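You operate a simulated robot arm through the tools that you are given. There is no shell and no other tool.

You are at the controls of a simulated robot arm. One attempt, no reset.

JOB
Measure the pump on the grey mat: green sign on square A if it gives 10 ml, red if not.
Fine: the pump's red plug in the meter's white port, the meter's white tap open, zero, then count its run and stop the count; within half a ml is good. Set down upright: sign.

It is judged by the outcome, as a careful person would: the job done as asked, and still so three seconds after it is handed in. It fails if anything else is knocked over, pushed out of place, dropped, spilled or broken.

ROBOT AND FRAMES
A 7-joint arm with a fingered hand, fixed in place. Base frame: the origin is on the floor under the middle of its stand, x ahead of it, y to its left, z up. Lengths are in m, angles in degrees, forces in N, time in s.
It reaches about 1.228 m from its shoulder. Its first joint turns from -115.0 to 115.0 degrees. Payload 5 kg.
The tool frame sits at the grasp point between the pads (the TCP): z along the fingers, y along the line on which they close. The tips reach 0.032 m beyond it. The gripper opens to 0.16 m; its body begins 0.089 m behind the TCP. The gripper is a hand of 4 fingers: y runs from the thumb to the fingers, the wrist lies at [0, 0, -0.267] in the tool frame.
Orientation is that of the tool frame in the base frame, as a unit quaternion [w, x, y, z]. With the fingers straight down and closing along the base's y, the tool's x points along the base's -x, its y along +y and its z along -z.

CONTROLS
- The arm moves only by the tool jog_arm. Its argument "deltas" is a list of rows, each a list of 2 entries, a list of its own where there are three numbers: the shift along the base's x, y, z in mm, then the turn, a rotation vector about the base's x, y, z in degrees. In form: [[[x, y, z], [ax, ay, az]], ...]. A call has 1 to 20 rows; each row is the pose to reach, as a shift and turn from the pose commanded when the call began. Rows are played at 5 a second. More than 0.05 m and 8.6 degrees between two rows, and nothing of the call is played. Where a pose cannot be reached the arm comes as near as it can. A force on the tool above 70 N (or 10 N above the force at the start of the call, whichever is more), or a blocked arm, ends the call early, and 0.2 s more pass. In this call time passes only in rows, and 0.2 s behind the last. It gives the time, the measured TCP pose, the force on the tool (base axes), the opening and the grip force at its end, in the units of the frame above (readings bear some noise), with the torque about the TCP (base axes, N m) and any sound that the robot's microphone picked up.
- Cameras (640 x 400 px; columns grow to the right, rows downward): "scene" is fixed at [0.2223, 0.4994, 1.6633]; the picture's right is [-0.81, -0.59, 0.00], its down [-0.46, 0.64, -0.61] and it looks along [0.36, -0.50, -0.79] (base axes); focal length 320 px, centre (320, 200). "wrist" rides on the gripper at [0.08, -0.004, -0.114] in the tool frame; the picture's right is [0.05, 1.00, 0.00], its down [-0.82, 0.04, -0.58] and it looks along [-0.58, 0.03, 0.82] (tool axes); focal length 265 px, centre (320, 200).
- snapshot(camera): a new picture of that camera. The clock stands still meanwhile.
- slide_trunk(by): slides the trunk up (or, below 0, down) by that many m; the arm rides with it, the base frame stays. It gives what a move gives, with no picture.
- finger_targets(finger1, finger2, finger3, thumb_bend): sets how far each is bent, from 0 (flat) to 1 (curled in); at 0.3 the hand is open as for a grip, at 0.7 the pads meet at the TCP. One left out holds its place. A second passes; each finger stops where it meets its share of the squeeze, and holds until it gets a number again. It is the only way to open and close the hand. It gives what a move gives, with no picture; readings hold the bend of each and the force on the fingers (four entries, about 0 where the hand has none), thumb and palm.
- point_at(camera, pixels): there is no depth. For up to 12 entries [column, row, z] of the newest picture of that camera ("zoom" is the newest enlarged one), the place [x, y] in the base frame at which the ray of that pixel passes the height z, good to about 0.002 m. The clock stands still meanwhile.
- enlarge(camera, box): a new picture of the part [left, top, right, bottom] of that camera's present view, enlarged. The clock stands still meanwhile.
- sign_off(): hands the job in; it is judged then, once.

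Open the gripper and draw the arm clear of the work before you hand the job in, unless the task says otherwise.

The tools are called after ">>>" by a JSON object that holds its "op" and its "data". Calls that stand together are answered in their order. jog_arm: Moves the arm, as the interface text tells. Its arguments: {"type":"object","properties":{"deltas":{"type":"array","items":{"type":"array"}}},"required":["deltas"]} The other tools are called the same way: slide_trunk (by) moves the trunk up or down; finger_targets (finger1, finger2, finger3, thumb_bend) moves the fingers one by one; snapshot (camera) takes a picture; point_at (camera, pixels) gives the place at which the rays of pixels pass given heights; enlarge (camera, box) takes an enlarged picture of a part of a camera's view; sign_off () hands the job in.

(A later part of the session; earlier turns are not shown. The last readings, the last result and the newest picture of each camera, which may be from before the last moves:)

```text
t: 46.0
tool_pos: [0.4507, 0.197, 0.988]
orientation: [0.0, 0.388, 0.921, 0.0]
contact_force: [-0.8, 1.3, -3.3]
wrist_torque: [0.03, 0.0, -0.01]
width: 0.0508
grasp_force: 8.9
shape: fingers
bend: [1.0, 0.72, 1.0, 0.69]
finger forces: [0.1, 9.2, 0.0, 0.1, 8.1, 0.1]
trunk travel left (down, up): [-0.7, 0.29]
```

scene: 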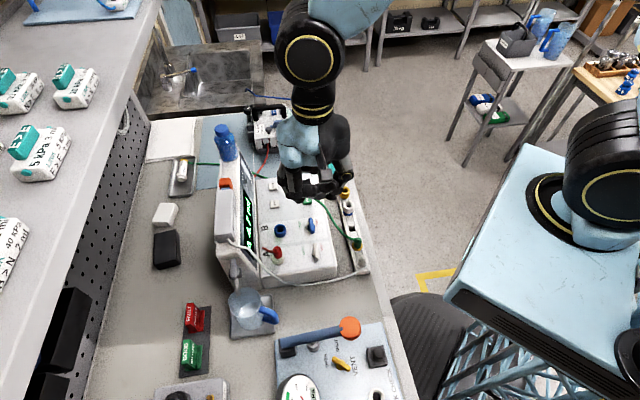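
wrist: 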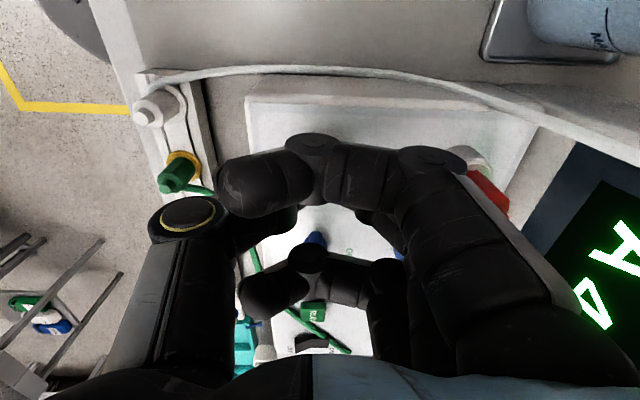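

Balanced grip of ~9 N on the bar. I turn the hand +16° (counter-clockwise seen from above) first and read the torque.

>>> {"op": "jog_arm", "data": {"deltas": [[[0, 0, 0], [0, 0, 4]], [[0, 0, 0], [0, 0, 8]], [[0, 0, 0], [0, 0, 12]], [[0, 0, 0], [0, 0, 16]]]}}

>>> {"op": "enlarge", "data": {"camera": "scene", "box": [270, 200, 370, 280]}}

```text
t: 47.0
tool_pos: [0.4512, 0.1971, 0.9873]
orientation: [-0.001, 0.257, 0.967, -0.002]
contact_force: [-4.6, 0.8, -8.1]
wrist_torque: [0.02, 0.11, -0.01]
width: 0.0508
grasp_force: 7.8
shape: fingers
bend: [1.0, 0.72, 1.0, 0.69]
finger forces: [0.0, 7.2, 0.0, 0.0, 8.5, 0.0]
trunk travel left (down, up): [-0.7, 0.29]
```

```text
5.00 times, centred on (320, 240) of scene
```

zoom: 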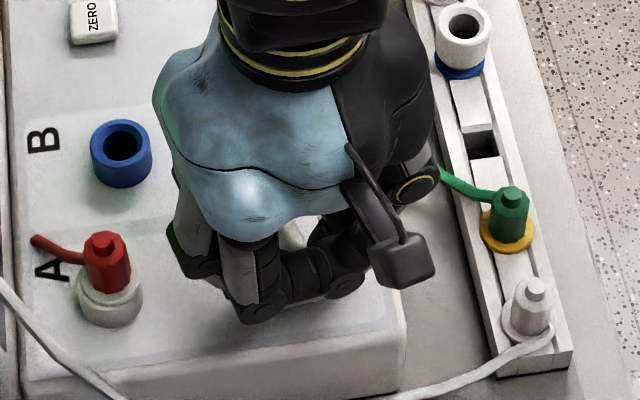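

Torque is low and the bar seems to follow. I continue turning another 32°.

>>> {"op": "jog_arm", "data": {"deltas": [[[0, 0, 0], [0, 0, 6]], [[0, 0, 0], [0, 0, 12]], [[0, 0, 0], [0, 0, 18]], [[0, 0, 0], [0, 0, 25]], [[0, 0, 0], [0, 0, 32]]]}}

>>> {"op": "enlarge", "data": {"camera": "scene", "box": [270, 200, 370, 280]}}

>>> {"op": "snapshot", "data": {"camera": "wrist"}}

```text
t: 48.2
tool_pos: [0.4505, 0.1975, 0.9878]
orientation: [0.001, -0.02, 1.0, -0.001]
contact_force: [-9.5, -5.1, -4.9]
wrist_torque: [-0.16, 0.21, -0.03]
width: 0.0509
grasp_force: 9.5
shape: fingers
bend: [1.0, 0.72, 1.0, 0.69]
finger forces: [0.0, 6.3, 0.1, 0.0, 11.6, 0.1]
trunk travel left (down, up): [-0.7, 0.29]
```

```text
5.00 times, centred on (320, 240) of scene
```

zoom: 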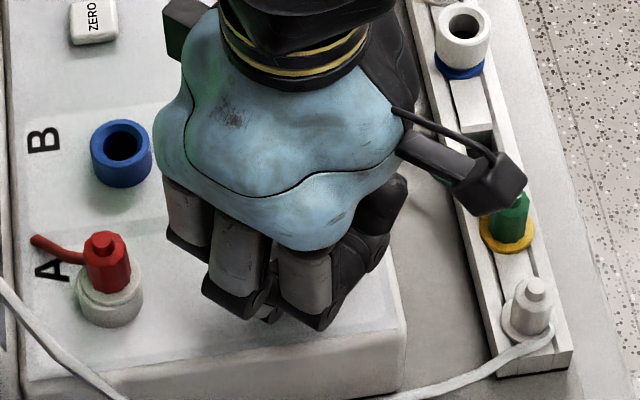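

```text
taken
```

wrist: 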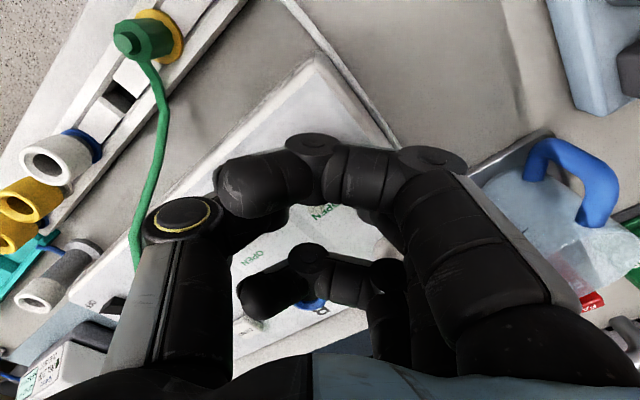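

Some lateral load (about 11 N toward the aisle), so I let the TCP drift 1 mm that way while turning the remaining ~42°.

>>> {"op": "jog_arm", "data": {"deltas": [[[-0.5, -0.4, 0], [0, 0, 5]], [[-1, -0.7, 0], [0, 0, 11]], [[-1, -0.7, 0], [0, 0, 17]], [[-1, -0.7, 0], [0, 0, 23]]]}}

>>> {"op": "enlarge", "data": {"camera": "scene", "box": [270, 200, 370, 280]}}

```text
t: 49.2
tool_pos: [0.4509, 0.1959, 0.9875]
orientation: [0.0, -0.219, 0.976, 0.0]
contact_force: [-4.5, -4.8, -2.5]
wrist_torque: [-0.09, 0.12, -0.22]
width: 0.0509
grasp_force: 14.3
shape: fingers
bend: [1.0, 0.72, 1.0, 0.69]
finger forces: [0.0, 11.8, 0.1, 0.1, 16.0, 0.1]
trunk travel left (down, up): [-0.7, 0.29]
```

```text
5.00 times, centred on (320, 240) of scene
```

zoom: 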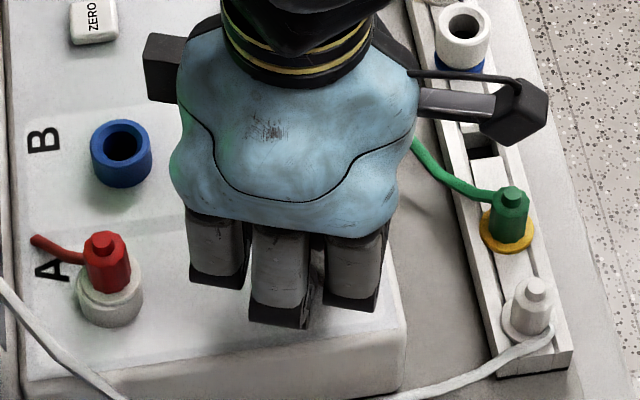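

Torque has risen to 0.22 N m at 71° of turn. I try a few degrees more.

>>> {"op": "jog_arm", "data": {"deltas": [[[0, 0, 0], [0, 0, 4]], [[0, 0, 0], [0, 0, 8]]]}}

```text
t: 49.8
tool_pos: [0.4492, 0.1964, 0.988]
orientation: [0.0, -0.286, 0.958, 0.0]
contact_force: [-2.5, -6.0, 1.6]
wrist_torque: [-0.18, 0.07, -0.52]
width: 0.051
grasp_force: 20.6
shape: fingers
bend: [1.0, 0.72, 1.0, 0.69]
finger forces: [0.1, 18.3, 0.1, 0.0, 23.7, 0.0]
trunk travel left (down, up): [-0.7, 0.29]
```

Torque climbs to 0.52 N m, like an end stop. I open the fingers, rise and look at the bar.

>>> {"op": "finger_targets", "data": {"finger2": 0.58, "thumb_bend": 0.6}}

>>> {"op": "jog_arm", "data": {"deltas": [[[0, 0, 15], [0, 0, 0]], [[0, 0, 40], [0, 0, 0]], [[0, 0, 80], [0, 0, 0]], [[0, 0, 120], [0, 0, 0]], [[0, 0, 160], [0, 0, 0]]]}}

>>> {"op": "snapshot", "data": {"camera": "wrist"}}

>>> {"op": "enlarge", "data": {"camera": "scene", "box": [230, 200, 350, 290]}}

```text
t: 50.8
tool_pos: [0.4494, 0.1976, 0.9886]
orientation: [0.002, -0.286, 0.958, 0.0]
contact_force: [5.5, 7.1, 31.6]
wrist_torque: [0.17, -0.19, 0.12]
width: 0.0535
grasp_force: 16.3
shape: fingers
bend: [1.0, 0.62, 1.0, 0.62]
finger forces: [0.0, 15.0, 0.1, 0.0, 15.9, 0.0]
trunk travel left (down, up): [-0.7, 0.29]
```

```text
t: 52.0
tool_pos: [0.446, 0.1952, 1.1463]
orientation: [0.001, -0.284, 0.959, 0.0]
contact_force: [0.1, 0.4, 0.3]
wrist_torque: [0.03, -0.02, 0.01]
width: 0.0551
grasp_force: 0.0
shape: fingers
bend: [1.0, 0.57, 1.0, 0.6]
finger forces: [0.0, 0.1, 0.0, 0.1, 0.1, 0.1]
trunk travel left (down, up): [-0.7, 0.29]
```

```text
taken
```

wrist: 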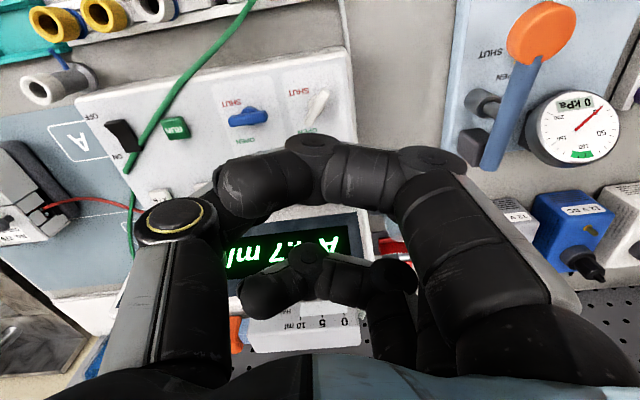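

```text
4.44 times, centred on (290, 245) of scene
```

zoom: 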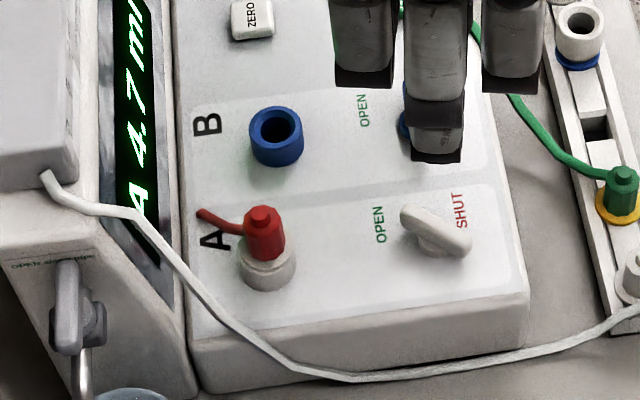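

The tap bar has turned: in the scene zoom it runs from (402,208) to (470,250), now angled. I zoom in on it from the wrist camera too.

>>> {"op": "enlarge", "data": {"camera": "wrist", "box": [210, 60, 360, 160]}}

>>> {"op": "enlarge", "data": {"camera": "scene", "box": [295, 235, 335, 265]}}

```text
4.00 times, centred on (285, 110) of wrist
```

zoom: 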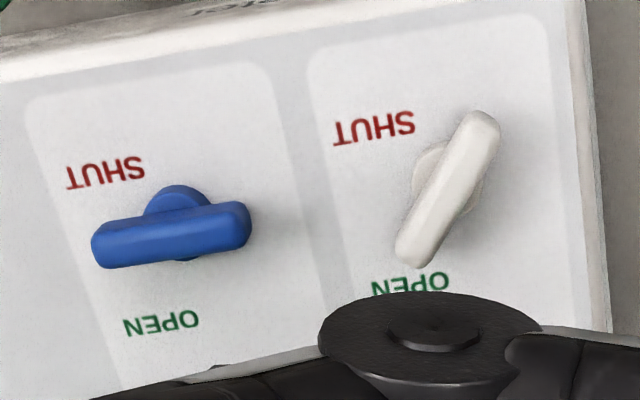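

```text
13.33 times, centred on (315, 250) of scene
```

zoom: 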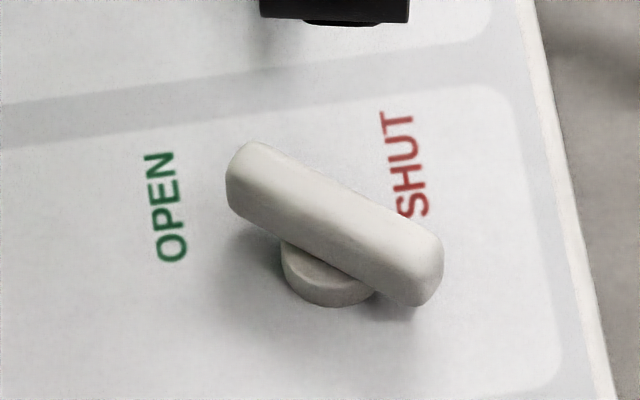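

The bar stands at about 47° from where it was; it needs about 90° (pointing at OPEN). I re-align the hand with the bar (ψ≈0) while high, then regrip and turn again.

>>> {"op": "jog_arm", "data": {"deltas": [[[0, 0, 0], [0, 0, -8]], [[0, 0, 0], [0, 0, -16]], [[0, 0, 0], [0, 0, -24]], [[0, 0, 0], [0, 0, -32]]]}}

>>> {"op": "snapshot", "data": {"camera": "wrist"}}

>>> {"op": "enlarge", "data": {"camera": "wrist", "box": [260, 50, 400, 140]}}

```text
t: 53.0
tool_pos: [0.4501, 0.1963, 1.1471]
orientation: [-0.001, -0.009, 1.0, 0.0]
contact_force: [0.0, 0.9, 0.1]
wrist_torque: [-0.03, 0.0, -0.03]
width: 0.0552
grasp_force: 0.1
shape: fingers
bend: [1.0, 0.57, 1.0, 0.6]
finger forces: [0.0, 0.1, 0.0, 0.0, 0.1, 0.1]
trunk travel left (down, up): [-0.7, 0.29]
```

```text
taken
```

wrist: 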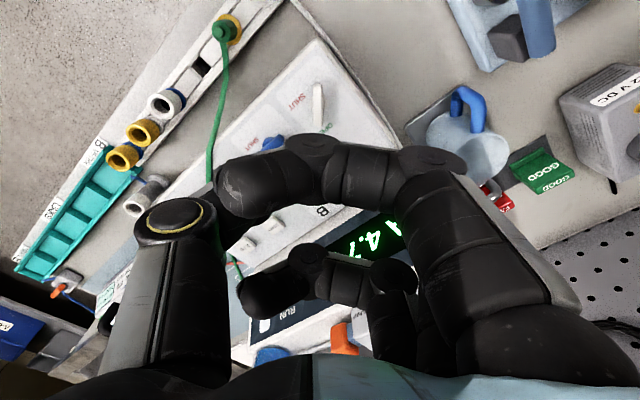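

```text
4.44 times, centred on (330, 95) of wrist
```

zoom: 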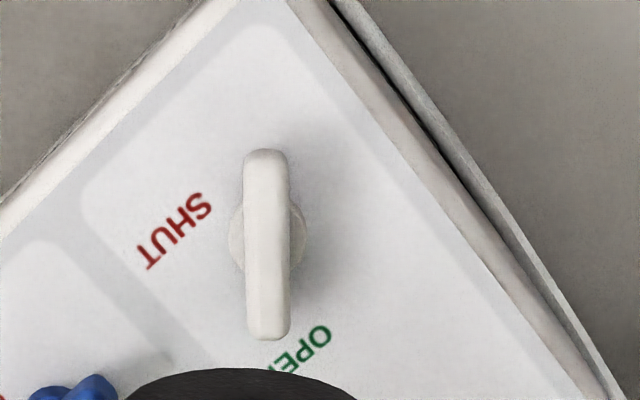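

The bar is now exactly aligned with the hand (vertical in zoom at col 267 → 318), 2 mm off in -y. I lower to TCP z≈0.993 with that correction and regrip.

>>> {"op": "finger_targets", "data": {"finger2": 0.63, "thumb_bend": 0.63}}

>>> {"op": "jog_arm", "data": {"deltas": [[[0, -2, -40], [0, 0, 0]], [[0, -2, -80], [0, 0, 0]], [[0, -2, -115], [0, 0, 0]], [[0, -2, -140], [0, 0, 0]], [[0, -2, -149], [0, 0, 0]], [[0, -2, -154], [0, 0, 0]]]}}

>>> {"op": "finger_targets", "data": {"finger2": 0.73, "thumb_bend": 0.71}}

```text
t: 54.0
tool_pos: [0.4497, 0.1974, 1.1481]
orientation: [-0.001, -0.01, 1.0, 0.0]
contact_force: [0.4, -0.2, -0.2]
wrist_torque: [-0.01, -0.03, 0.0]
width: 0.0539
grasp_force: 0.0
shape: fingers
bend: [1.0, 0.63, 1.0, 0.63]
finger forces: [0.0, 0.0, 0.1, 0.0, 0.0, 0.1]
trunk travel left (down, up): [-0.7, 0.29]
```

```text
t: 55.4
tool_pos: [0.4498, 0.1942, 0.9925]
orientation: [0.0, -0.01, 1.0, 0.0]
contact_force: [0.3, 0.0, 0.1]
wrist_torque: [0.01, -0.03, -0.01]
width: 0.0536
grasp_force: 0.0
shape: fingers
bend: [1.0, 0.63, 1.0, 0.63]
finger forces: [0.0, 0.0, 0.0, 0.0, 0.0, 0.1]
trunk travel left (down, up): [-0.7, 0.29]
```

```text
t: 56.4
tool_pos: [0.4509, 0.194, 0.9914]
orientation: [0.0, -0.011, 1.0, -0.001]
contact_force: [-0.6, 1.3, -4.7]
wrist_torque: [0.05, 0.01, -0.04]
width: 0.0509
grasp_force: 5.4
shape: fingers
bend: [1.0, 0.7, 1.0, 0.69]
finger forces: [0.0, 5.4, 0.0, 0.0, 4.2, 0.0]
trunk travel left (down, up): [-0.7, 0.29]
```

Good balanced contact (5.4/4.2 N). I squeeze a bit more and turn +24° while reading torque.

>>> {"op": "finger_targets", "data": {"finger2": 0.77, "thumb_bend": 0.74}}

>>> {"op": "jog_arm", "data": {"deltas": [[[0, 0, 0], [0, 0, 4]], [[0, 0, 0], [0, 0, 8]], [[0, 0, 0], [0, 0, 12]]]}}

>>> {"op": "jog_arm", "data": {"deltas": [[[0, 0, 0], [0, 0, 4]], [[0, 0, 0], [0, 0, 8]], [[0, 0, 0], [0, 0, 12]]]}}

```text
t: 57.4
tool_pos: [0.451, 0.1933, 0.9921]
orientation: [0.0, -0.011, 1.0, 0.0]
contact_force: [-1.1, 0.2, -6.9]
wrist_torque: [-0.01, 0.02, 0.02]
width: 0.0505
grasp_force: 8.3
shape: fingers
bend: [1.0, 0.7, 1.0, 0.69]
finger forces: [0.0, 8.1, 0.0, 0.1, 8.3, 0.1]
trunk travel left (down, up): [-0.7, 0.29]
```

```text
t: 58.2
tool_pos: [0.4507, 0.1951, 0.993]
orientation: [0.001, -0.115, 0.993, 0.0]
contact_force: [-1.6, -3.3, -8.0]
wrist_torque: [-0.07, 0.01, -0.1]
width: 0.0507
grasp_force: 8.9
shape: fingers
bend: [1.0, 0.71, 1.0, 0.69]
finger forces: [0.0, 7.1, 0.0, 0.0, 9.5, 0.0]
trunk travel left (down, up): [-0.7, 0.29]
```

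```text
t: 59.0
tool_pos: [0.4499, 0.1941, 0.9935]
orientation: [0.0, -0.218, 0.976, 0.0]
contact_force: [-2.3, -3.6, -3.4]
wrist_torque: [-0.1, 0.02, -0.24]
width: 0.0506
grasp_force: 13.7
shape: fingers
bend: [1.0, 0.71, 1.0, 0.69]
finger forces: [0.1, 12.0, 0.1, 0.1, 15.5, 0.0]
trunk travel left (down, up): [-0.7, 0.29]
```

Torque grows again (0.24 N m at 24° past). I hold here for 2 s to see whether the tap creeps or is at a hard stop.

>>> {"op": "jog_arm", "data": {"deltas": [[[0, 0, 0], [0, 0, 0]], [[0, 0, 0], [0, 0, 0]], [[0, 0, 0], [0, 0, 0]], [[0, 0, 0], [0, 0, 0]], [[0, 0, 0], [0, 0, 0]], [[0, 0, 0], [0, 0, 0]], [[0, 0, 0], [0, 0, 0]], [[0, 0, 0], [0, 0, 0]]]}}

>>> {"op": "enlarge", "data": {"camera": "scene", "box": [270, 200, 370, 280]}}

```text
t: 60.8
tool_pos: [0.4498, 0.1953, 0.9931]
orientation: [0.001, -0.218, 0.976, 0.0]
contact_force: [-1.4, -4.1, -1.9]
wrist_torque: [-0.09, 0.01, -0.25]
width: 0.0504
grasp_force: 13.8
shape: fingers
bend: [1.0, 0.71, 1.0, 0.69]
finger forces: [0.0, 12.1, 0.0, 0.1, 15.8, 0.1]
trunk travel left (down, up): [-0.7, 0.29]
```

```text
5.00 times, centred on (320, 240) of scene
```

zoom: 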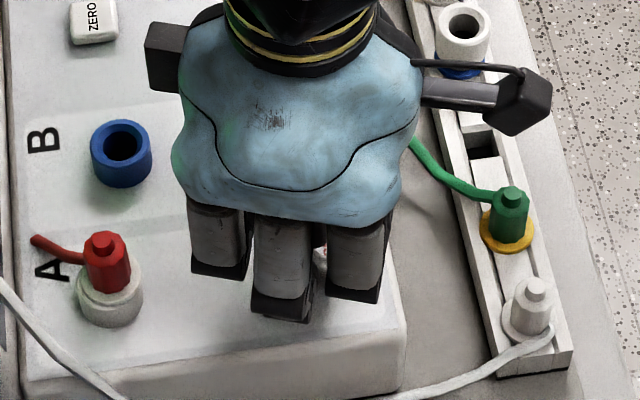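

A hard stop at about 49°. The yellow VENT tap of the leak-check panel (scene ≈(341,363)) is a similar tap, so I look at how its handle and labels relate.

>>> {"op": "enlarge", "data": {"camera": "scene", "box": [310, 335, 380, 385]}}

>>> {"op": "enlarge", "data": {"camera": "scene", "box": [215, 255, 265, 310]}}

```text
8.00 times, centred on (345, 360) of scene
```

zoom: 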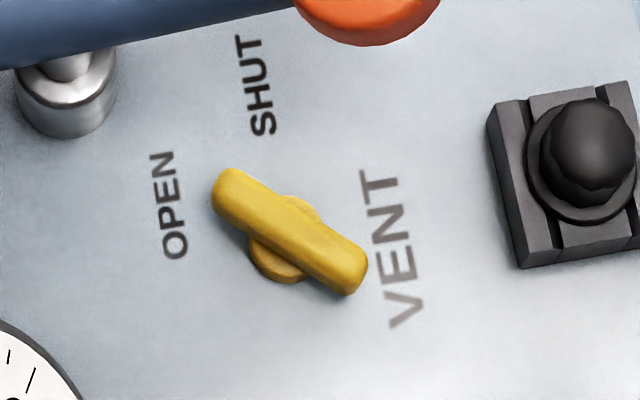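

```text
7.27 times, centred on (240, 282) of scene
```

zoom: 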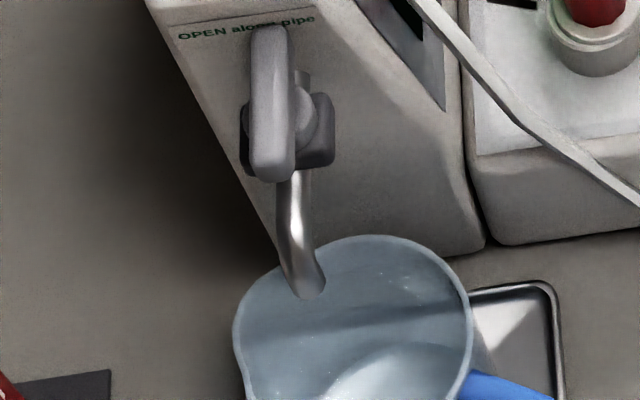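

The VENT tap shows the same handle angle with the same OPEN label placement, so the white tap at its stop (bar end pointing at OPEN) is open. I turn the hand back 20° to relieve the load, carefully so the bar is not dragged: first open the fingers to 0.63, then rise.

>>> {"op": "finger_targets", "data": {"finger2": 0.62, "thumb_bend": 0.62}}

>>> {"op": "jog_arm", "data": {"deltas": [[[0, 0, 10], [0, 0, 0]], [[0, 0, 30], [0, 0, 0]], [[0, 0, 70], [0, 0, 0]], [[0, 0, 110], [0, 0, 0]], [[0, 0, 155], [0, 0, 0]], [[0, 0, 200], [0, 0, 0]]]}}

>>> {"op": "snapshot", "data": {"camera": "wrist"}}

>>> {"op": "enlarge", "data": {"camera": "scene", "box": [295, 235, 335, 265]}}

```text
t: 61.8
tool_pos: [0.4511, 0.196, 0.9933]
orientation: [0.0, -0.218, 0.976, 0.0]
contact_force: [0.4, 1.3, -0.2]
wrist_torque: [-0.03, 0.01, -0.01]
width: 0.0543
grasp_force: 0.0
shape: fingers
bend: [1.0, 0.62, 1.0, 0.62]
finger forces: [0.0, 0.0, 0.1, 0.0, 0.0, 0.0]
trunk travel left (down, up): [-0.7, 0.29]
```

```text
t: 63.2
tool_pos: [0.4494, 0.1944, 1.1936]
orientation: [0.0, -0.218, 0.976, -0.001]
contact_force: [-0.8, -0.1, 0.6]
wrist_torque: [-0.02, -0.02, 0.01]
width: 0.054
grasp_force: 0.0
shape: fingers
bend: [1.0, 0.62, 1.0, 0.62]
finger forces: [0.0, 0.0, 0.0, 0.0, 0.1, 0.0]
trunk travel left (down, up): [-0.7, 0.29]
```

```text
taken
```

wrist: 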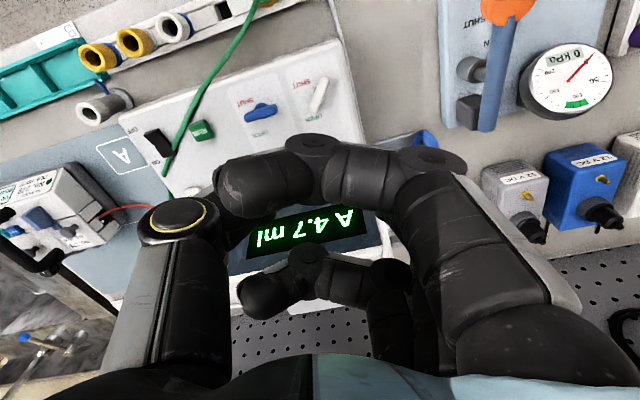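

```text
13.33 times, centred on (315, 250) of scene
```

zoom: 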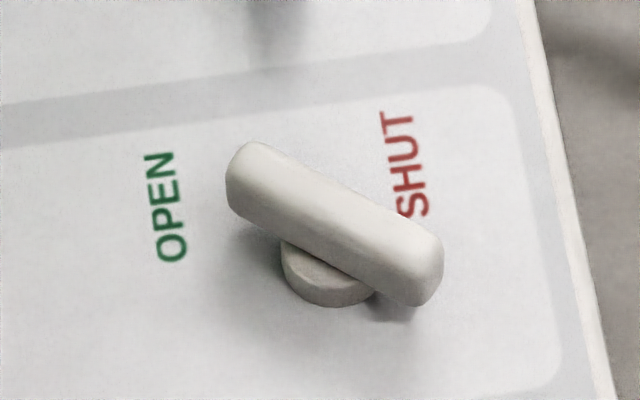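

The tap is unchanged at its open stop. Next, ZERO (≈[0.6355,0.1385,0.957]). I calibrate a single-finger poke: middle finger at 0.7, others flat, and look where its tip is.

>>> {"op": "finger_targets", "data": {"finger1": 0.0, "finger3": 0.0, "finger2": 0.7, "thumb_bend": 0.0}}

>>> {"op": "snapshot", "data": {"camera": "wrist"}}

>>> {"op": "snapshot", "data": {"camera": "scene"}}

```text
t: 64.2
tool_pos: [0.4517, 0.196, 1.1926]
orientation: [0.0, -0.219, 0.976, 0.0]
contact_force: [-0.1, 0.0, 0.0]
wrist_torque: [0.0, -0.05, -0.03]
width: 0.2255
grasp_force: 0.1
shape: fingers
bend: [0.0, 0.7, 0.0, 0.0]
finger forces: [0.1, 0.1, 0.0, 0.0, 0.0, 0.0]
trunk travel left (down, up): [-0.7, 0.29]
```

```text
taken
```

wrist: 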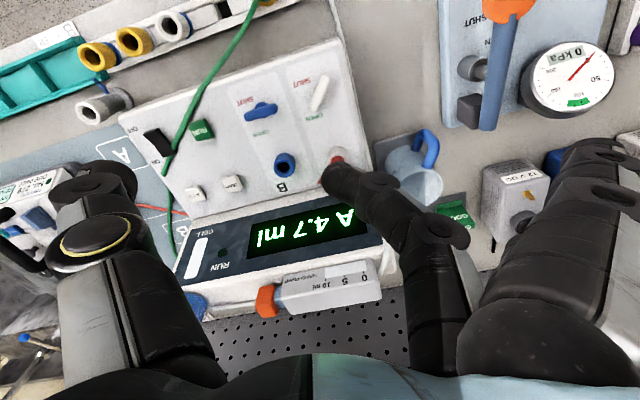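

```text
taken
```

scene: 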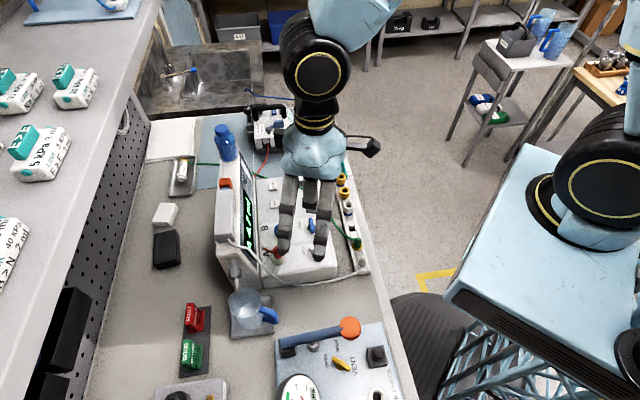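

>>> {"op": "enlarge", "data": {"camera": "wrist", "box": [270, 130, 430, 230]}}

```text
4.00 times, centred on (350, 180) of wrist
```

zoom: 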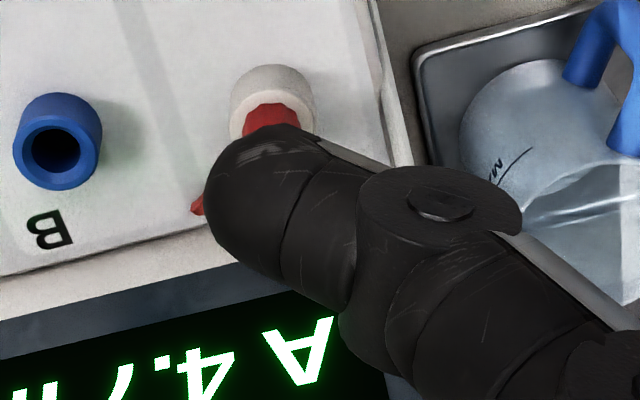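

The fingertip centre sits about 9 mm toward +y of TCP at bend 0.7. To keep the palm away from the display and bottle I want a more extended finger, so I look at bend 0.5.

>>> {"op": "finger_targets", "data": {"finger2": 0.5}}

>>> {"op": "enlarge", "data": {"camera": "wrist", "box": [280, 110, 480, 250]}}

>>> {"op": "enlarge", "data": {"camera": "scene", "box": [230, 120, 350, 270]}}

```text
t: 65.2
tool_pos: [0.4496, 0.1948, 1.1921]
orientation: [0.0, -0.219, 0.976, 0.001]
contact_force: [-0.7, -0.1, -0.2]
wrist_torque: [0.02, -0.02, 0.0]
width: 0.2252
grasp_force: 0.1
shape: fingers
bend: [0.0, 0.5, 0.0, 0.0]
finger forces: [0.0, 0.1, 0.0, 0.1, 0.0, 0.1]
trunk travel left (down, up): [-0.7, 0.29]
```

```text
2.86 times, centred on (380, 180) of wrist
```

zoom: 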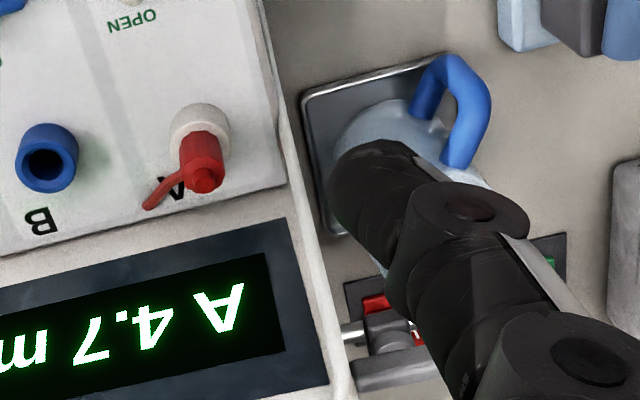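

```text
2.67 times, centred on (290, 195) of scene
```

zoom: 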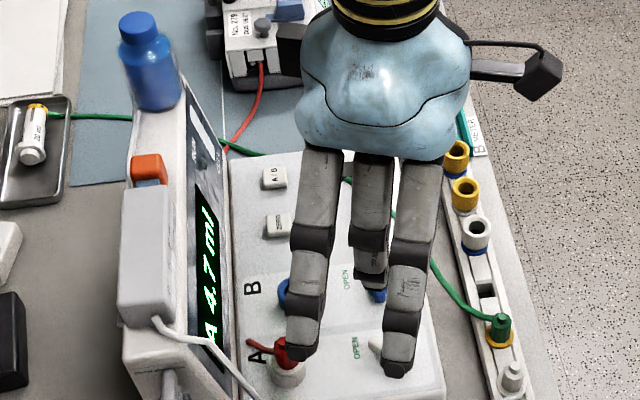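

At bend 0.5 the fingertip is ~48 mm to +y. I move high (z=1.25) to the press station for ZERO with ψ=-46°, TCP ≈ (0.601, 0.105), to check alignment from above.

>>> {"op": "jog_arm", "data": {"deltas": [[[0, 0, 45], [0, 0, 0]], [[15, -9, 57], [0, 0, -7]], [[30, -18, 57], [0, 0, -14]], [[45, -27, 57], [0, 0, -21]], [[60, -36, 57], [0, 0, -28.5]], [[75, -45, 57], [0, 0, -35.5]], [[90, -54, 57], [0, 0, -42.5]], [[105, -63, 57], [0, 0, -50]], [[120, -72, 57], [0, 0, -57]], [[135, -81, 57], [0, 0, -64]], [[150.5, -90.5, 57], [0, 0, -71.3]]]}}

>>> {"op": "snapshot", "data": {"camera": "wrist"}}

>>> {"op": "snapshot", "data": {"camera": "scene"}}

```text
t: 67.6
tool_pos: [0.6017, 0.1043, 1.2499]
orientation: [0.001, 0.392, 0.92, 0.0]
contact_force: [-0.2, -0.2, 0.4]
wrist_torque: [0.01, 0.03, -0.01]
width: 0.2253
grasp_force: 0.1
shape: fingers
bend: [0.0, 0.5, 0.0, 0.0]
finger forces: [0.1, 0.0, 0.0, 0.1, 0.0, 0.0]
trunk travel left (down, up): [-0.7, 0.29]
```

```text
taken
```

wrist: 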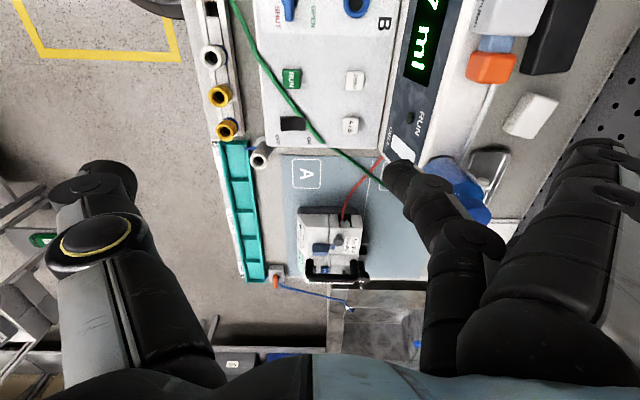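

```text
taken
```

scene: 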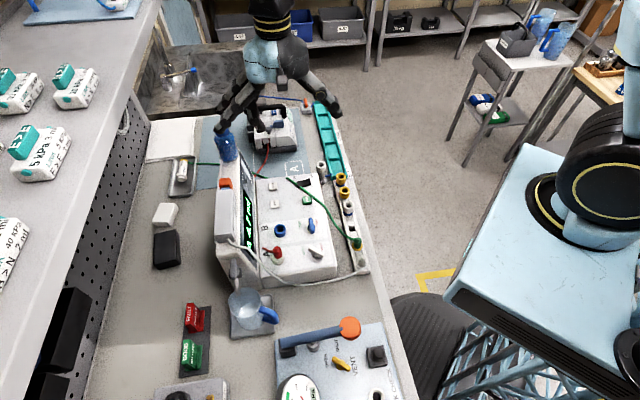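

Great overview: ZERO at (354,80), RUN at (291,79), A/B at (350,126), pump at (330,240). I zoom for precise positions.

>>> {"op": "enlarge", "data": {"camera": "wrist", "box": [250, 40, 410, 160]}}

>>> {"op": "enlarge", "data": {"camera": "wrist", "box": [270, 180, 410, 300]}}

>>> {"op": "enlarge", "data": {"camera": "scene", "box": [255, 165, 335, 225]}}

```text
3.33 times, centred on (330, 100) of wrist
```

zoom: 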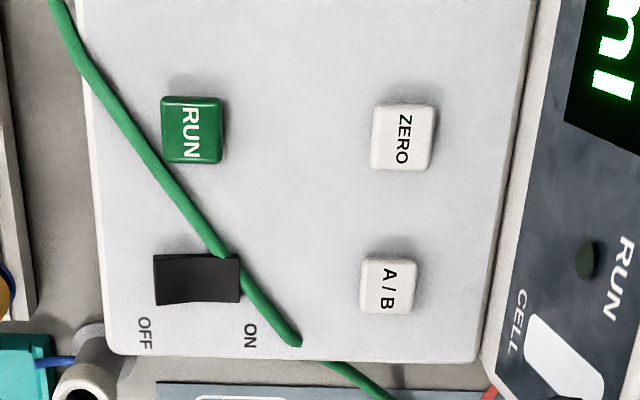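

```text
3.33 times, centred on (340, 240) of wrist
```

zoom: 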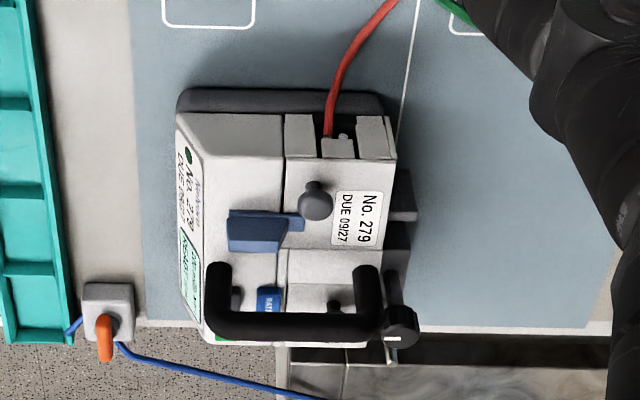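

```text
6.67 times, centred on (295, 195) of scene
```

zoom: 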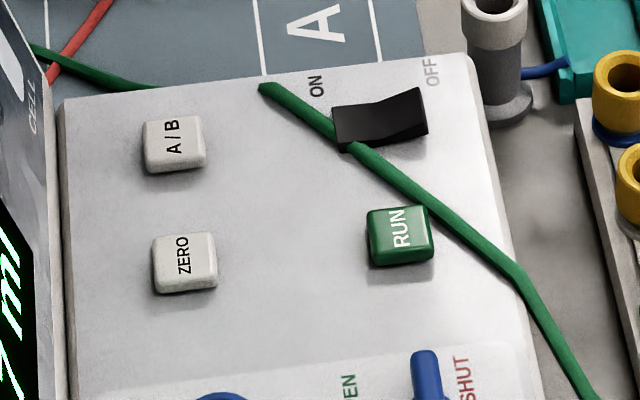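

>>> {"op": "point_at", "data": {"camera": "wrist", "pixels": [[354.6, 81.4, 0.95], [354.6, 81.4, 0.97], [291.6, 79.9, 0.95], [291.6, 79.9, 0.97], [350.4, 126.4, 0.95], [350.4, 126.4, 0.97], [307, 173, 0.88], [307, 173, 0.9]]}}

>>> {"op": "point_at", "data": {"camera": "scene", "pixels": [[274.9, 203.6, 0.95], [274.9, 203.6, 0.97], [307, 199.9, 0.95], [307, 199.9, 0.97], [273, 186.3, 0.95], [273, 186.3, 0.97], [294.4, 169.4, 0.88], [294.4, 169.4, 0.9]]}}

```text
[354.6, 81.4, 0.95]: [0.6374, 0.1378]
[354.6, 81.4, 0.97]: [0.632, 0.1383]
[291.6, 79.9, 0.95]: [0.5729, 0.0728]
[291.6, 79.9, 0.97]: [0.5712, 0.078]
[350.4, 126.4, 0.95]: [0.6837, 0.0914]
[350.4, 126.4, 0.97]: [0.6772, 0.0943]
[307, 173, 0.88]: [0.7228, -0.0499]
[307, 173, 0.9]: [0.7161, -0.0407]
```

```text
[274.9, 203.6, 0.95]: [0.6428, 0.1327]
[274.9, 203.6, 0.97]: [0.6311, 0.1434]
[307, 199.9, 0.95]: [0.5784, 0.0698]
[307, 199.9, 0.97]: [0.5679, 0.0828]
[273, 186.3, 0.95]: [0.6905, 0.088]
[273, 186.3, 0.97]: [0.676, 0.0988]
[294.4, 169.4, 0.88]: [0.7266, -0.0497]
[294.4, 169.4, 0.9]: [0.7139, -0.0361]
```

ZERO ≈ [0.634,0.138,0.963], RUN ≈ [0.572,0.0765,0.962], square A ≈ [0.722,-0.047,0.885]. TCP is placed correctly for ZERO (47 mm offset); I curl the outer fingers and descend to z≈1.03.

>>> {"op": "finger_targets", "data": {"finger1": 1.0, "finger3": 1.0}}

>>> {"op": "jog_arm", "data": {"deltas": [[[0, 0, -45], [0, 0, 0]], [[0, 0, -90], [0, 0, 0]], [[0, 0, -135], [0, 0, 0]], [[0, 0, -175], [0, 0, 0]], [[0, 0, -205], [0, 0, 0]], [[0, 0, -225], [0, 0, 0]]]}}

>>> {"op": "snapshot", "data": {"camera": "wrist"}}

>>> {"op": "enlarge", "data": {"camera": "scene", "box": [215, 110, 355, 250]}}

```text
t: 68.6
tool_pos: [0.5999, 0.104, 1.2518]
orientation: [0.001, 0.392, 0.92, 0.0]
contact_force: [-0.2, -1.0, -0.3]
wrist_torque: [0.0, 0.0, 0.0]
width: 0.087
grasp_force: 0.0
shape: fingers
bend: [1.0, 0.5, 1.0, 0.0]
finger forces: [0.1, 0.1, 0.0, 0.0, 0.0, 0.0]
trunk travel left (down, up): [-0.7, 0.29]
```

```text
t: 70.0
tool_pos: [0.602, 0.1048, 1.0256]
orientation: [0.0, 0.392, 0.92, 0.001]
contact_force: [-0.3, -0.4, 0.2]
wrist_torque: [0.01, 0.01, 0.0]
width: 0.0873
grasp_force: 0.1
shape: fingers
bend: [1.0, 0.5, 1.0, 0.0]
finger forces: [0.0, 0.0, 0.0, 0.0, 0.0, 0.0]
trunk travel left (down, up): [-0.7, 0.29]
```

```text
taken
```

wrist: 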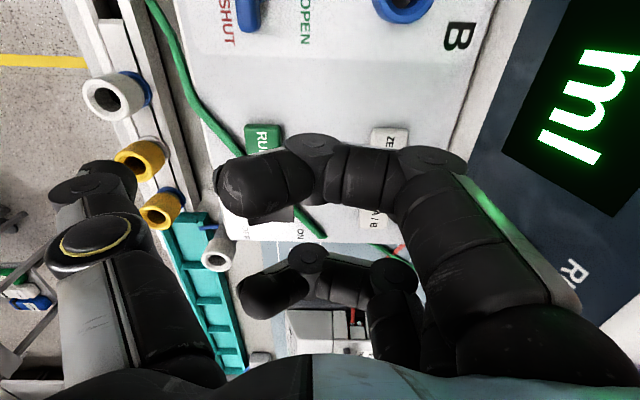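

```text
2.86 times, centred on (285, 180) of scene
```

zoom: 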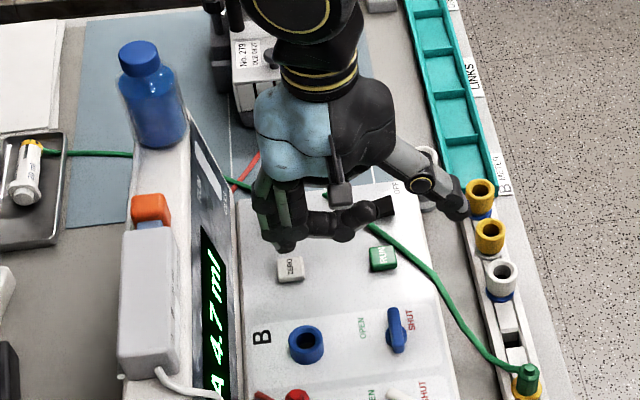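

The extended fingertip hovers just above ZERO in the scene view (285,245 vs button 290,268). I lower in small steps.

>>> {"op": "jog_arm", "data": {"deltas": [[[0, 0, -4], [0, 0, 0]], [[0, 0, -8], [0, 0, 0]], [[0, 0, -12], [0, 0, 0]], [[0, 0, -16], [0, 0, 0]]]}}

>>> {"op": "enlarge", "data": {"camera": "scene", "box": [235, 160, 335, 250]}}

```text
t: 71.0
tool_pos: [0.6017, 0.1043, 1.0083]
orientation: [0.0, 0.391, 0.92, 0.0]
contact_force: [-0.3, 0.4, 1.2]
wrist_torque: [-0.03, -0.03, 0.01]
width: 0.0874
grasp_force: 0.0
shape: fingers
bend: [1.0, 0.5, 1.0, 0.0]
finger forces: [0.0, 0.0, 0.1, 0.0, 0.0, 0.0]
trunk travel left (down, up): [-0.7, 0.29]
```

```text
4.44 times, centred on (285, 205) of scene
```

zoom: 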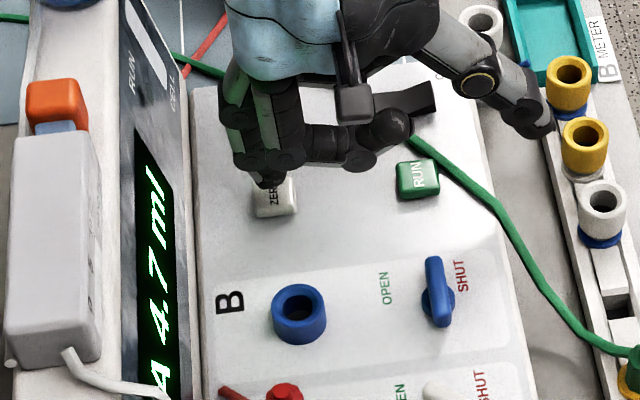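

>>> {"op": "jog_arm", "data": {"deltas": [[[0, 0, -2], [0, 0, 0]], [[0, 0, -4], [0, 0, 0]]]}}

>>> {"op": "jog_arm", "data": {"deltas": [[[0, 0, -2], [0, 0, 0]], [[0, 0, -4], [0, 0, 0]]]}}

>>> {"op": "enlarge", "data": {"camera": "scene", "box": [235, 160, 335, 250]}}

```text
t: 71.6
tool_pos: [0.6007, 0.1034, 1.0054]
orientation: [0.001, 0.391, 0.92, 0.0]
contact_force: [0.7, 0.3, -0.1]
wrist_torque: [0.0, -0.02, -0.04]
width: 0.087
grasp_force: 0.2
shape: fingers
bend: [1.0, 0.5, 1.0, 0.0]
finger forces: [0.0, 0.0, 0.1, 0.1, 0.0, 0.0]
trunk travel left (down, up): [-0.7, 0.29]
```

```text
t: 72.2
tool_pos: [0.6005, 0.1032, 1.0017]
orientation: [0.0, 0.391, 0.92, 0.001]
contact_force: [0.0, -0.6, 0.8]
wrist_torque: [0.0, -0.02, 0.02]
width: 0.0874
grasp_force: 0.3
shape: fingers
bend: [1.0, 0.5, 1.0, 0.0]
finger forces: [0.0, 0.7, 0.1, 0.0, 0.1, 0.0]
trunk travel left (down, up): [-0.7, 0.29]
```

```text
4.44 times, centred on (285, 205) of scene
```

zoom: 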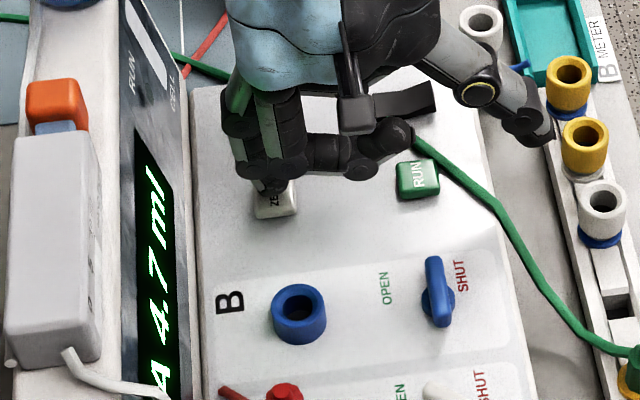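

First touch on ZERO (0.7 N). I press a little further.

>>> {"op": "jog_arm", "data": {"deltas": [[[0, 0, -1], [0, 0, 0]], [[0, 0, -2], [0, 0, 0]]]}}

>>> {"op": "enlarge", "data": {"camera": "scene", "box": [235, 160, 335, 250]}}

```text
t: 72.8
tool_pos: [0.6003, 0.1037, 1.0002]
orientation: [0.0, 0.391, 0.921, 0.0]
contact_force: [0.0, 0.0, 1.2]
wrist_torque: [0.04, -0.09, -0.03]
width: 0.0873
grasp_force: 0.8
shape: fingers
bend: [1.0, 0.5, 1.0, 0.0]
finger forces: [0.0, 1.5, 0.0, 0.0, 0.0, 0.1]
trunk travel left (down, up): [-0.7, 0.29]
heard: click
```

```text
4.44 times, centred on (285, 205) of scene
```

zoom: 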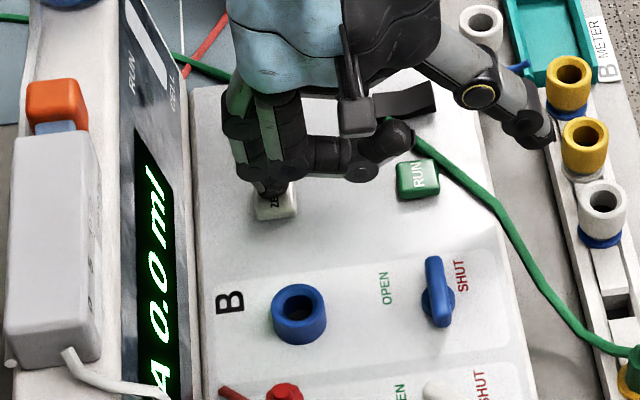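

Click heard and the display now shows "A 0.0 ml". I lift, and move over to RUN (offset -62, -61.5 mm), hovering.

>>> {"op": "jog_arm", "data": {"deltas": [[[0, 0, 12], [0, 0, 0]], [[0, 0, 28], [0, 0, 0]], [[-21, -20.5, 28], [0, 0, 0]], [[-42, -41, 28], [0, 0, 0]], [[-62, -61.5, 28], [0, 0, 0]], [[-62, -61.5, 16], [0, 0, 0]]]}}

>>> {"op": "enlarge", "data": {"camera": "scene", "box": [235, 150, 355, 250]}}

>>> {"op": "snapshot", "data": {"camera": "wrist"}}

```text
t: 74.2
tool_pos: [0.5395, 0.0432, 1.0143]
orientation: [0.0, 0.392, 0.92, 0.0]
contact_force: [-0.1, -0.5, -0.8]
wrist_torque: [-0.02, -0.05, 0.02]
width: 0.0873
grasp_force: 0.0
shape: fingers
bend: [1.0, 0.5, 1.0, 0.0]
finger forces: [0.0, 0.1, 0.1, 0.1, 0.0, 0.0]
trunk travel left (down, up): [-0.7, 0.29]
```

```text
4.00 times, centred on (295, 200) of scene
```

zoom: 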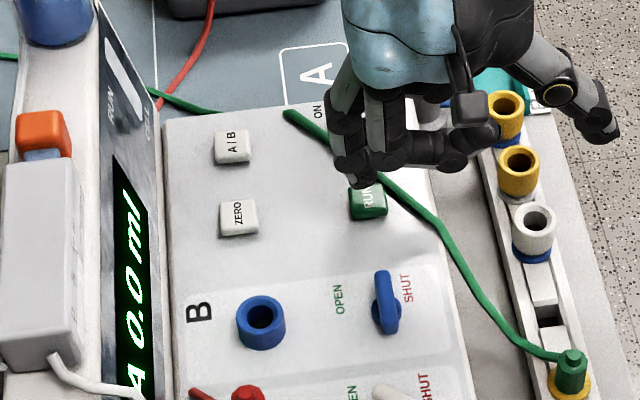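

```text
taken
```

wrist: 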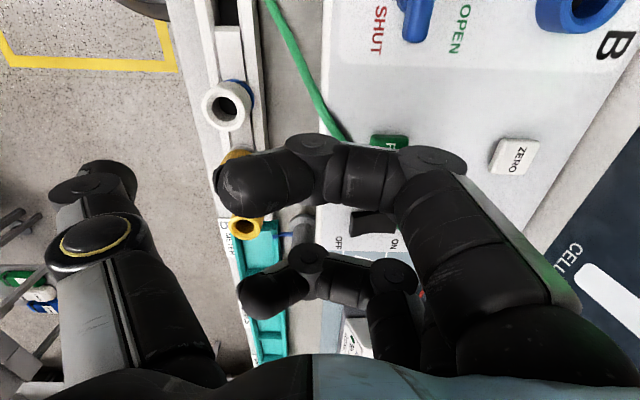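

The fingertip is just above RUN. I shift 2 mm toward the aisle and press in small steps.

>>> {"op": "jog_arm", "data": {"deltas": [[[-2, -2, -5], [0, 0, 0]], [[-2, -2, -10], [0, 0, 0]], [[-2, -2, -12], [0, 0, 0]]]}}

>>> {"op": "jog_arm", "data": {"deltas": [[[0, 0, -1], [0, 0, 0]], [[0, 0, -2], [0, 0, 0]]]}}

>>> {"op": "enlarge", "data": {"camera": "scene", "box": [235, 150, 355, 250]}}

```text
t: 75.0
tool_pos: [0.5359, 0.0412, 1.0041]
orientation: [0.001, 0.392, 0.92, 0.0]
contact_force: [0.6, 0.3, -0.1]
wrist_torque: [0.02, 0.0, -0.03]
width: 0.0876
grasp_force: 0.0
shape: fingers
bend: [1.0, 0.5, 1.0, 0.0]
finger forces: [0.1, 0.0, 0.0, 0.1, 0.0, 0.0]
trunk travel left (down, up): [-0.7, 0.29]
```

```text
t: 75.6
tool_pos: [0.5361, 0.0412, 1.0009]
orientation: [0.001, 0.392, 0.92, 0.0]
contact_force: [0.1, -0.1, 0.5]
wrist_torque: [0.02, -0.01, 0.0]
width: 0.0871
grasp_force: 0.3
shape: fingers
bend: [1.0, 0.5, 1.0, 0.0]
finger forces: [0.1, 0.6, 0.1, 0.0, 0.0, 0.0]
trunk travel left (down, up): [-0.7, 0.29]
```

```text
4.00 times, centred on (295, 200) of scene
```

zoom: 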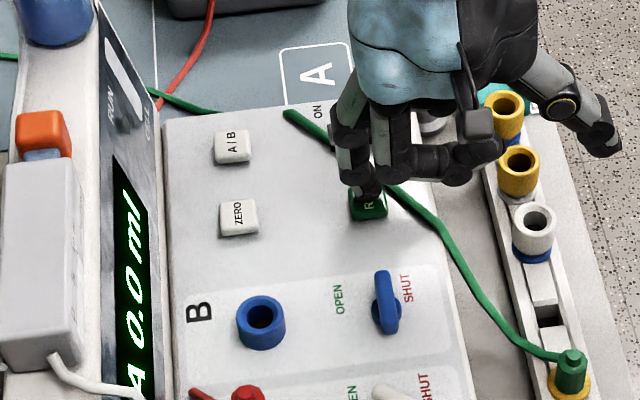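

Touching RUN (0.6 N). Press a little more for the click.

>>> {"op": "jog_arm", "data": {"deltas": [[[0, 0, -1], [0, 0, 0]], [[0, 0, -2], [0, 0, 0]]]}}

>>> {"op": "enlarge", "data": {"camera": "scene", "box": [225, 140, 345, 260]}}

```text
t: 76.2
tool_pos: [0.5351, 0.0404, 0.9996]
orientation: [0.0, 0.392, 0.92, 0.0]
contact_force: [-1.1, -0.7, 1.3]
wrist_torque: [0.04, -0.03, 0.04]
width: 0.0872
grasp_force: 0.3
shape: fingers
bend: [1.0, 0.5, 1.0, 0.0]
finger forces: [0.1, 1.5, 0.0, 0.0, 0.1, 0.1]
trunk travel left (down, up): [-0.7, 0.29]
heard: click
```

```text
3.33 times, centred on (285, 200) of scene
```

zoom: 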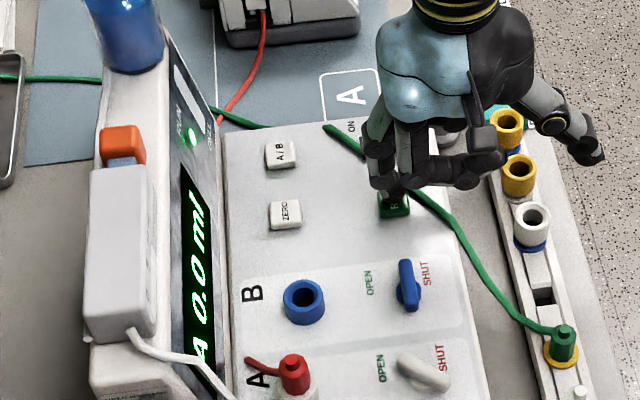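

RUN LED is lit and the meter counts from 0.0. I lift and swing over to look at the pump's control panel from the aisle side (ψ≈44°, TCP ≈ (0.795,-0.252,1.16)).

>>> {"op": "jog_arm", "data": {"deltas": [[[0, 0, 40], [0, 0, 0]], [[0, 0, 85], [0, 0, 0]], [[0, 0, 130], [0, 0, 0]], [[0, 0, 175], [0, 0, 0]], [[22, -24, 190], [0, 0, 7.5]], [[43, -49, 200], [0, 0, 15]], [[65, -73, 200], [0, 0, 22.5]], [[87, -97, 200], [0, 0, 30]], [[108, -122, 200], [0, 0, 37.5]], [[130, -146, 200], [0, 0, 45]], [[152, -170, 200], [0, 0, 52.5]], [[173, -195, 200], [0, 0, 60]], [[195, -219, 200], [0, 0, 67.5]], [[217, -243, 195], [0, 0, 75]], [[238, -268, 180], [0, 0, 82.5]], [[260, -292, 160], [0, 0, 90]]]}}

>>> {"op": "snapshot", "data": {"camera": "wrist"}}

>>> {"op": "enlarge", "data": {"camera": "scene", "box": [205, 90, 345, 260]}}

```text
t: 79.6
tool_pos: [0.8, -0.2518, 1.1589]
orientation: [-0.001, -0.374, 0.927, 0.001]
contact_force: [0.9, -0.6, -0.2]
wrist_torque: [0.04, 0.03, -0.03]
width: 0.0873
grasp_force: 0.1
shape: fingers
bend: [1.0, 0.5, 1.0, 0.0]
finger forces: [0.1, 0.0, 0.1, 0.0, 0.0, 0.0]
trunk travel left (down, up): [-0.7, 0.29]
```

```text
taken
```

wrist: 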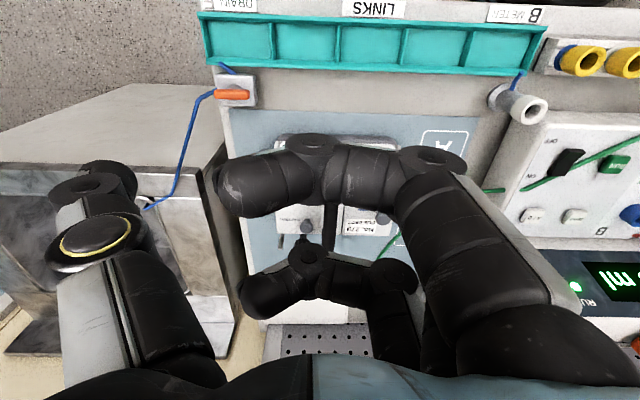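

```text
2.35 times, centred on (275, 175) of scene
```

zoom: 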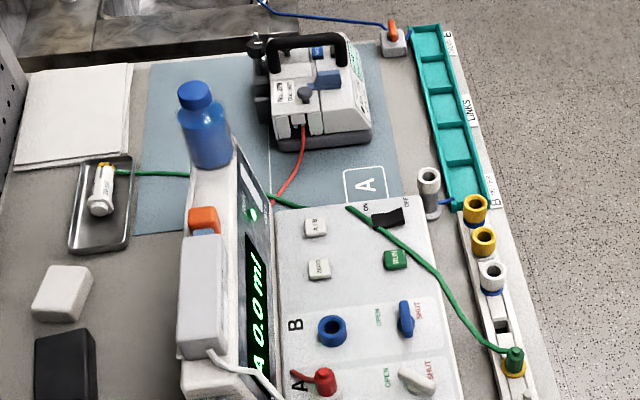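

The curled fingers block the view; I flatten them here (z 1.16, clear) to see the pump panel.

>>> {"op": "finger_targets", "data": {"finger1": 0.0, "finger3": 0.0, "finger2": 0.3}}

>>> {"op": "snapshot", "data": {"camera": "wrist"}}

>>> {"op": "enlarge", "data": {"camera": "wrist", "box": [240, 110, 440, 260]}}

>>> {"op": "snapshot", "data": {"camera": "scene"}}

```text
t: 80.6
tool_pos: [0.7988, -0.2516, 1.1585]
orientation: [0.0, -0.374, 0.928, 0.0]
contact_force: [0.0, 0.2, 0.3]
wrist_torque: [-0.04, 0.02, -0.02]
width: 0.2255
grasp_force: 0.0
shape: fingers
bend: [0.0, 0.3, 0.0, 0.0]
finger forces: [0.0, 0.1, 0.0, 0.2, 0.0, 0.0]
trunk travel left (down, up): [-0.7, 0.29]
```

```text
taken
```

wrist: 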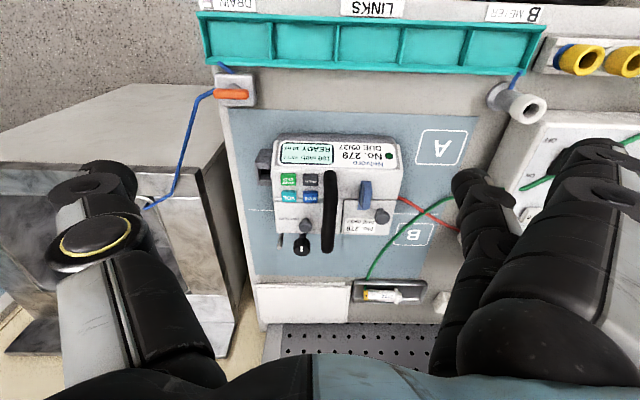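

```text
2.67 times, centred on (340, 185) of wrist
```

zoom: 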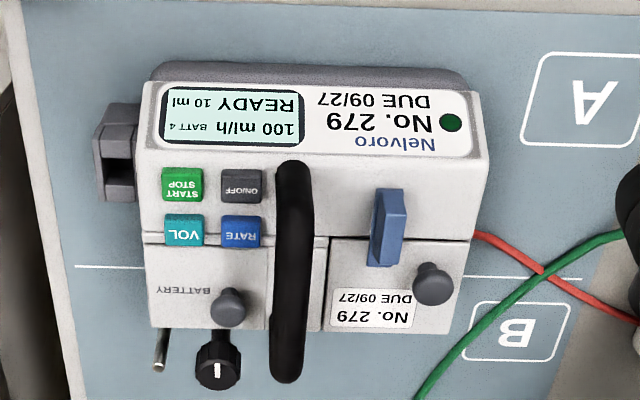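

```text
taken
```

scene: 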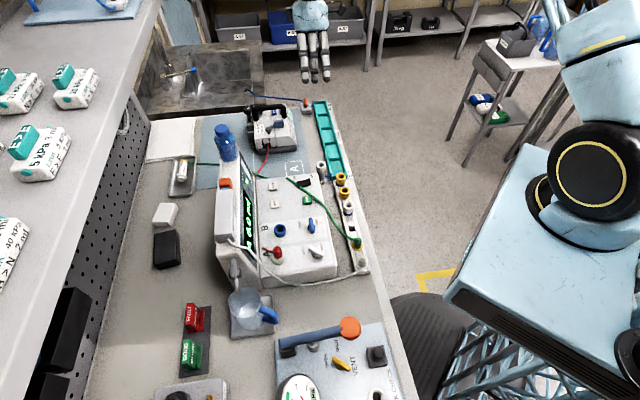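

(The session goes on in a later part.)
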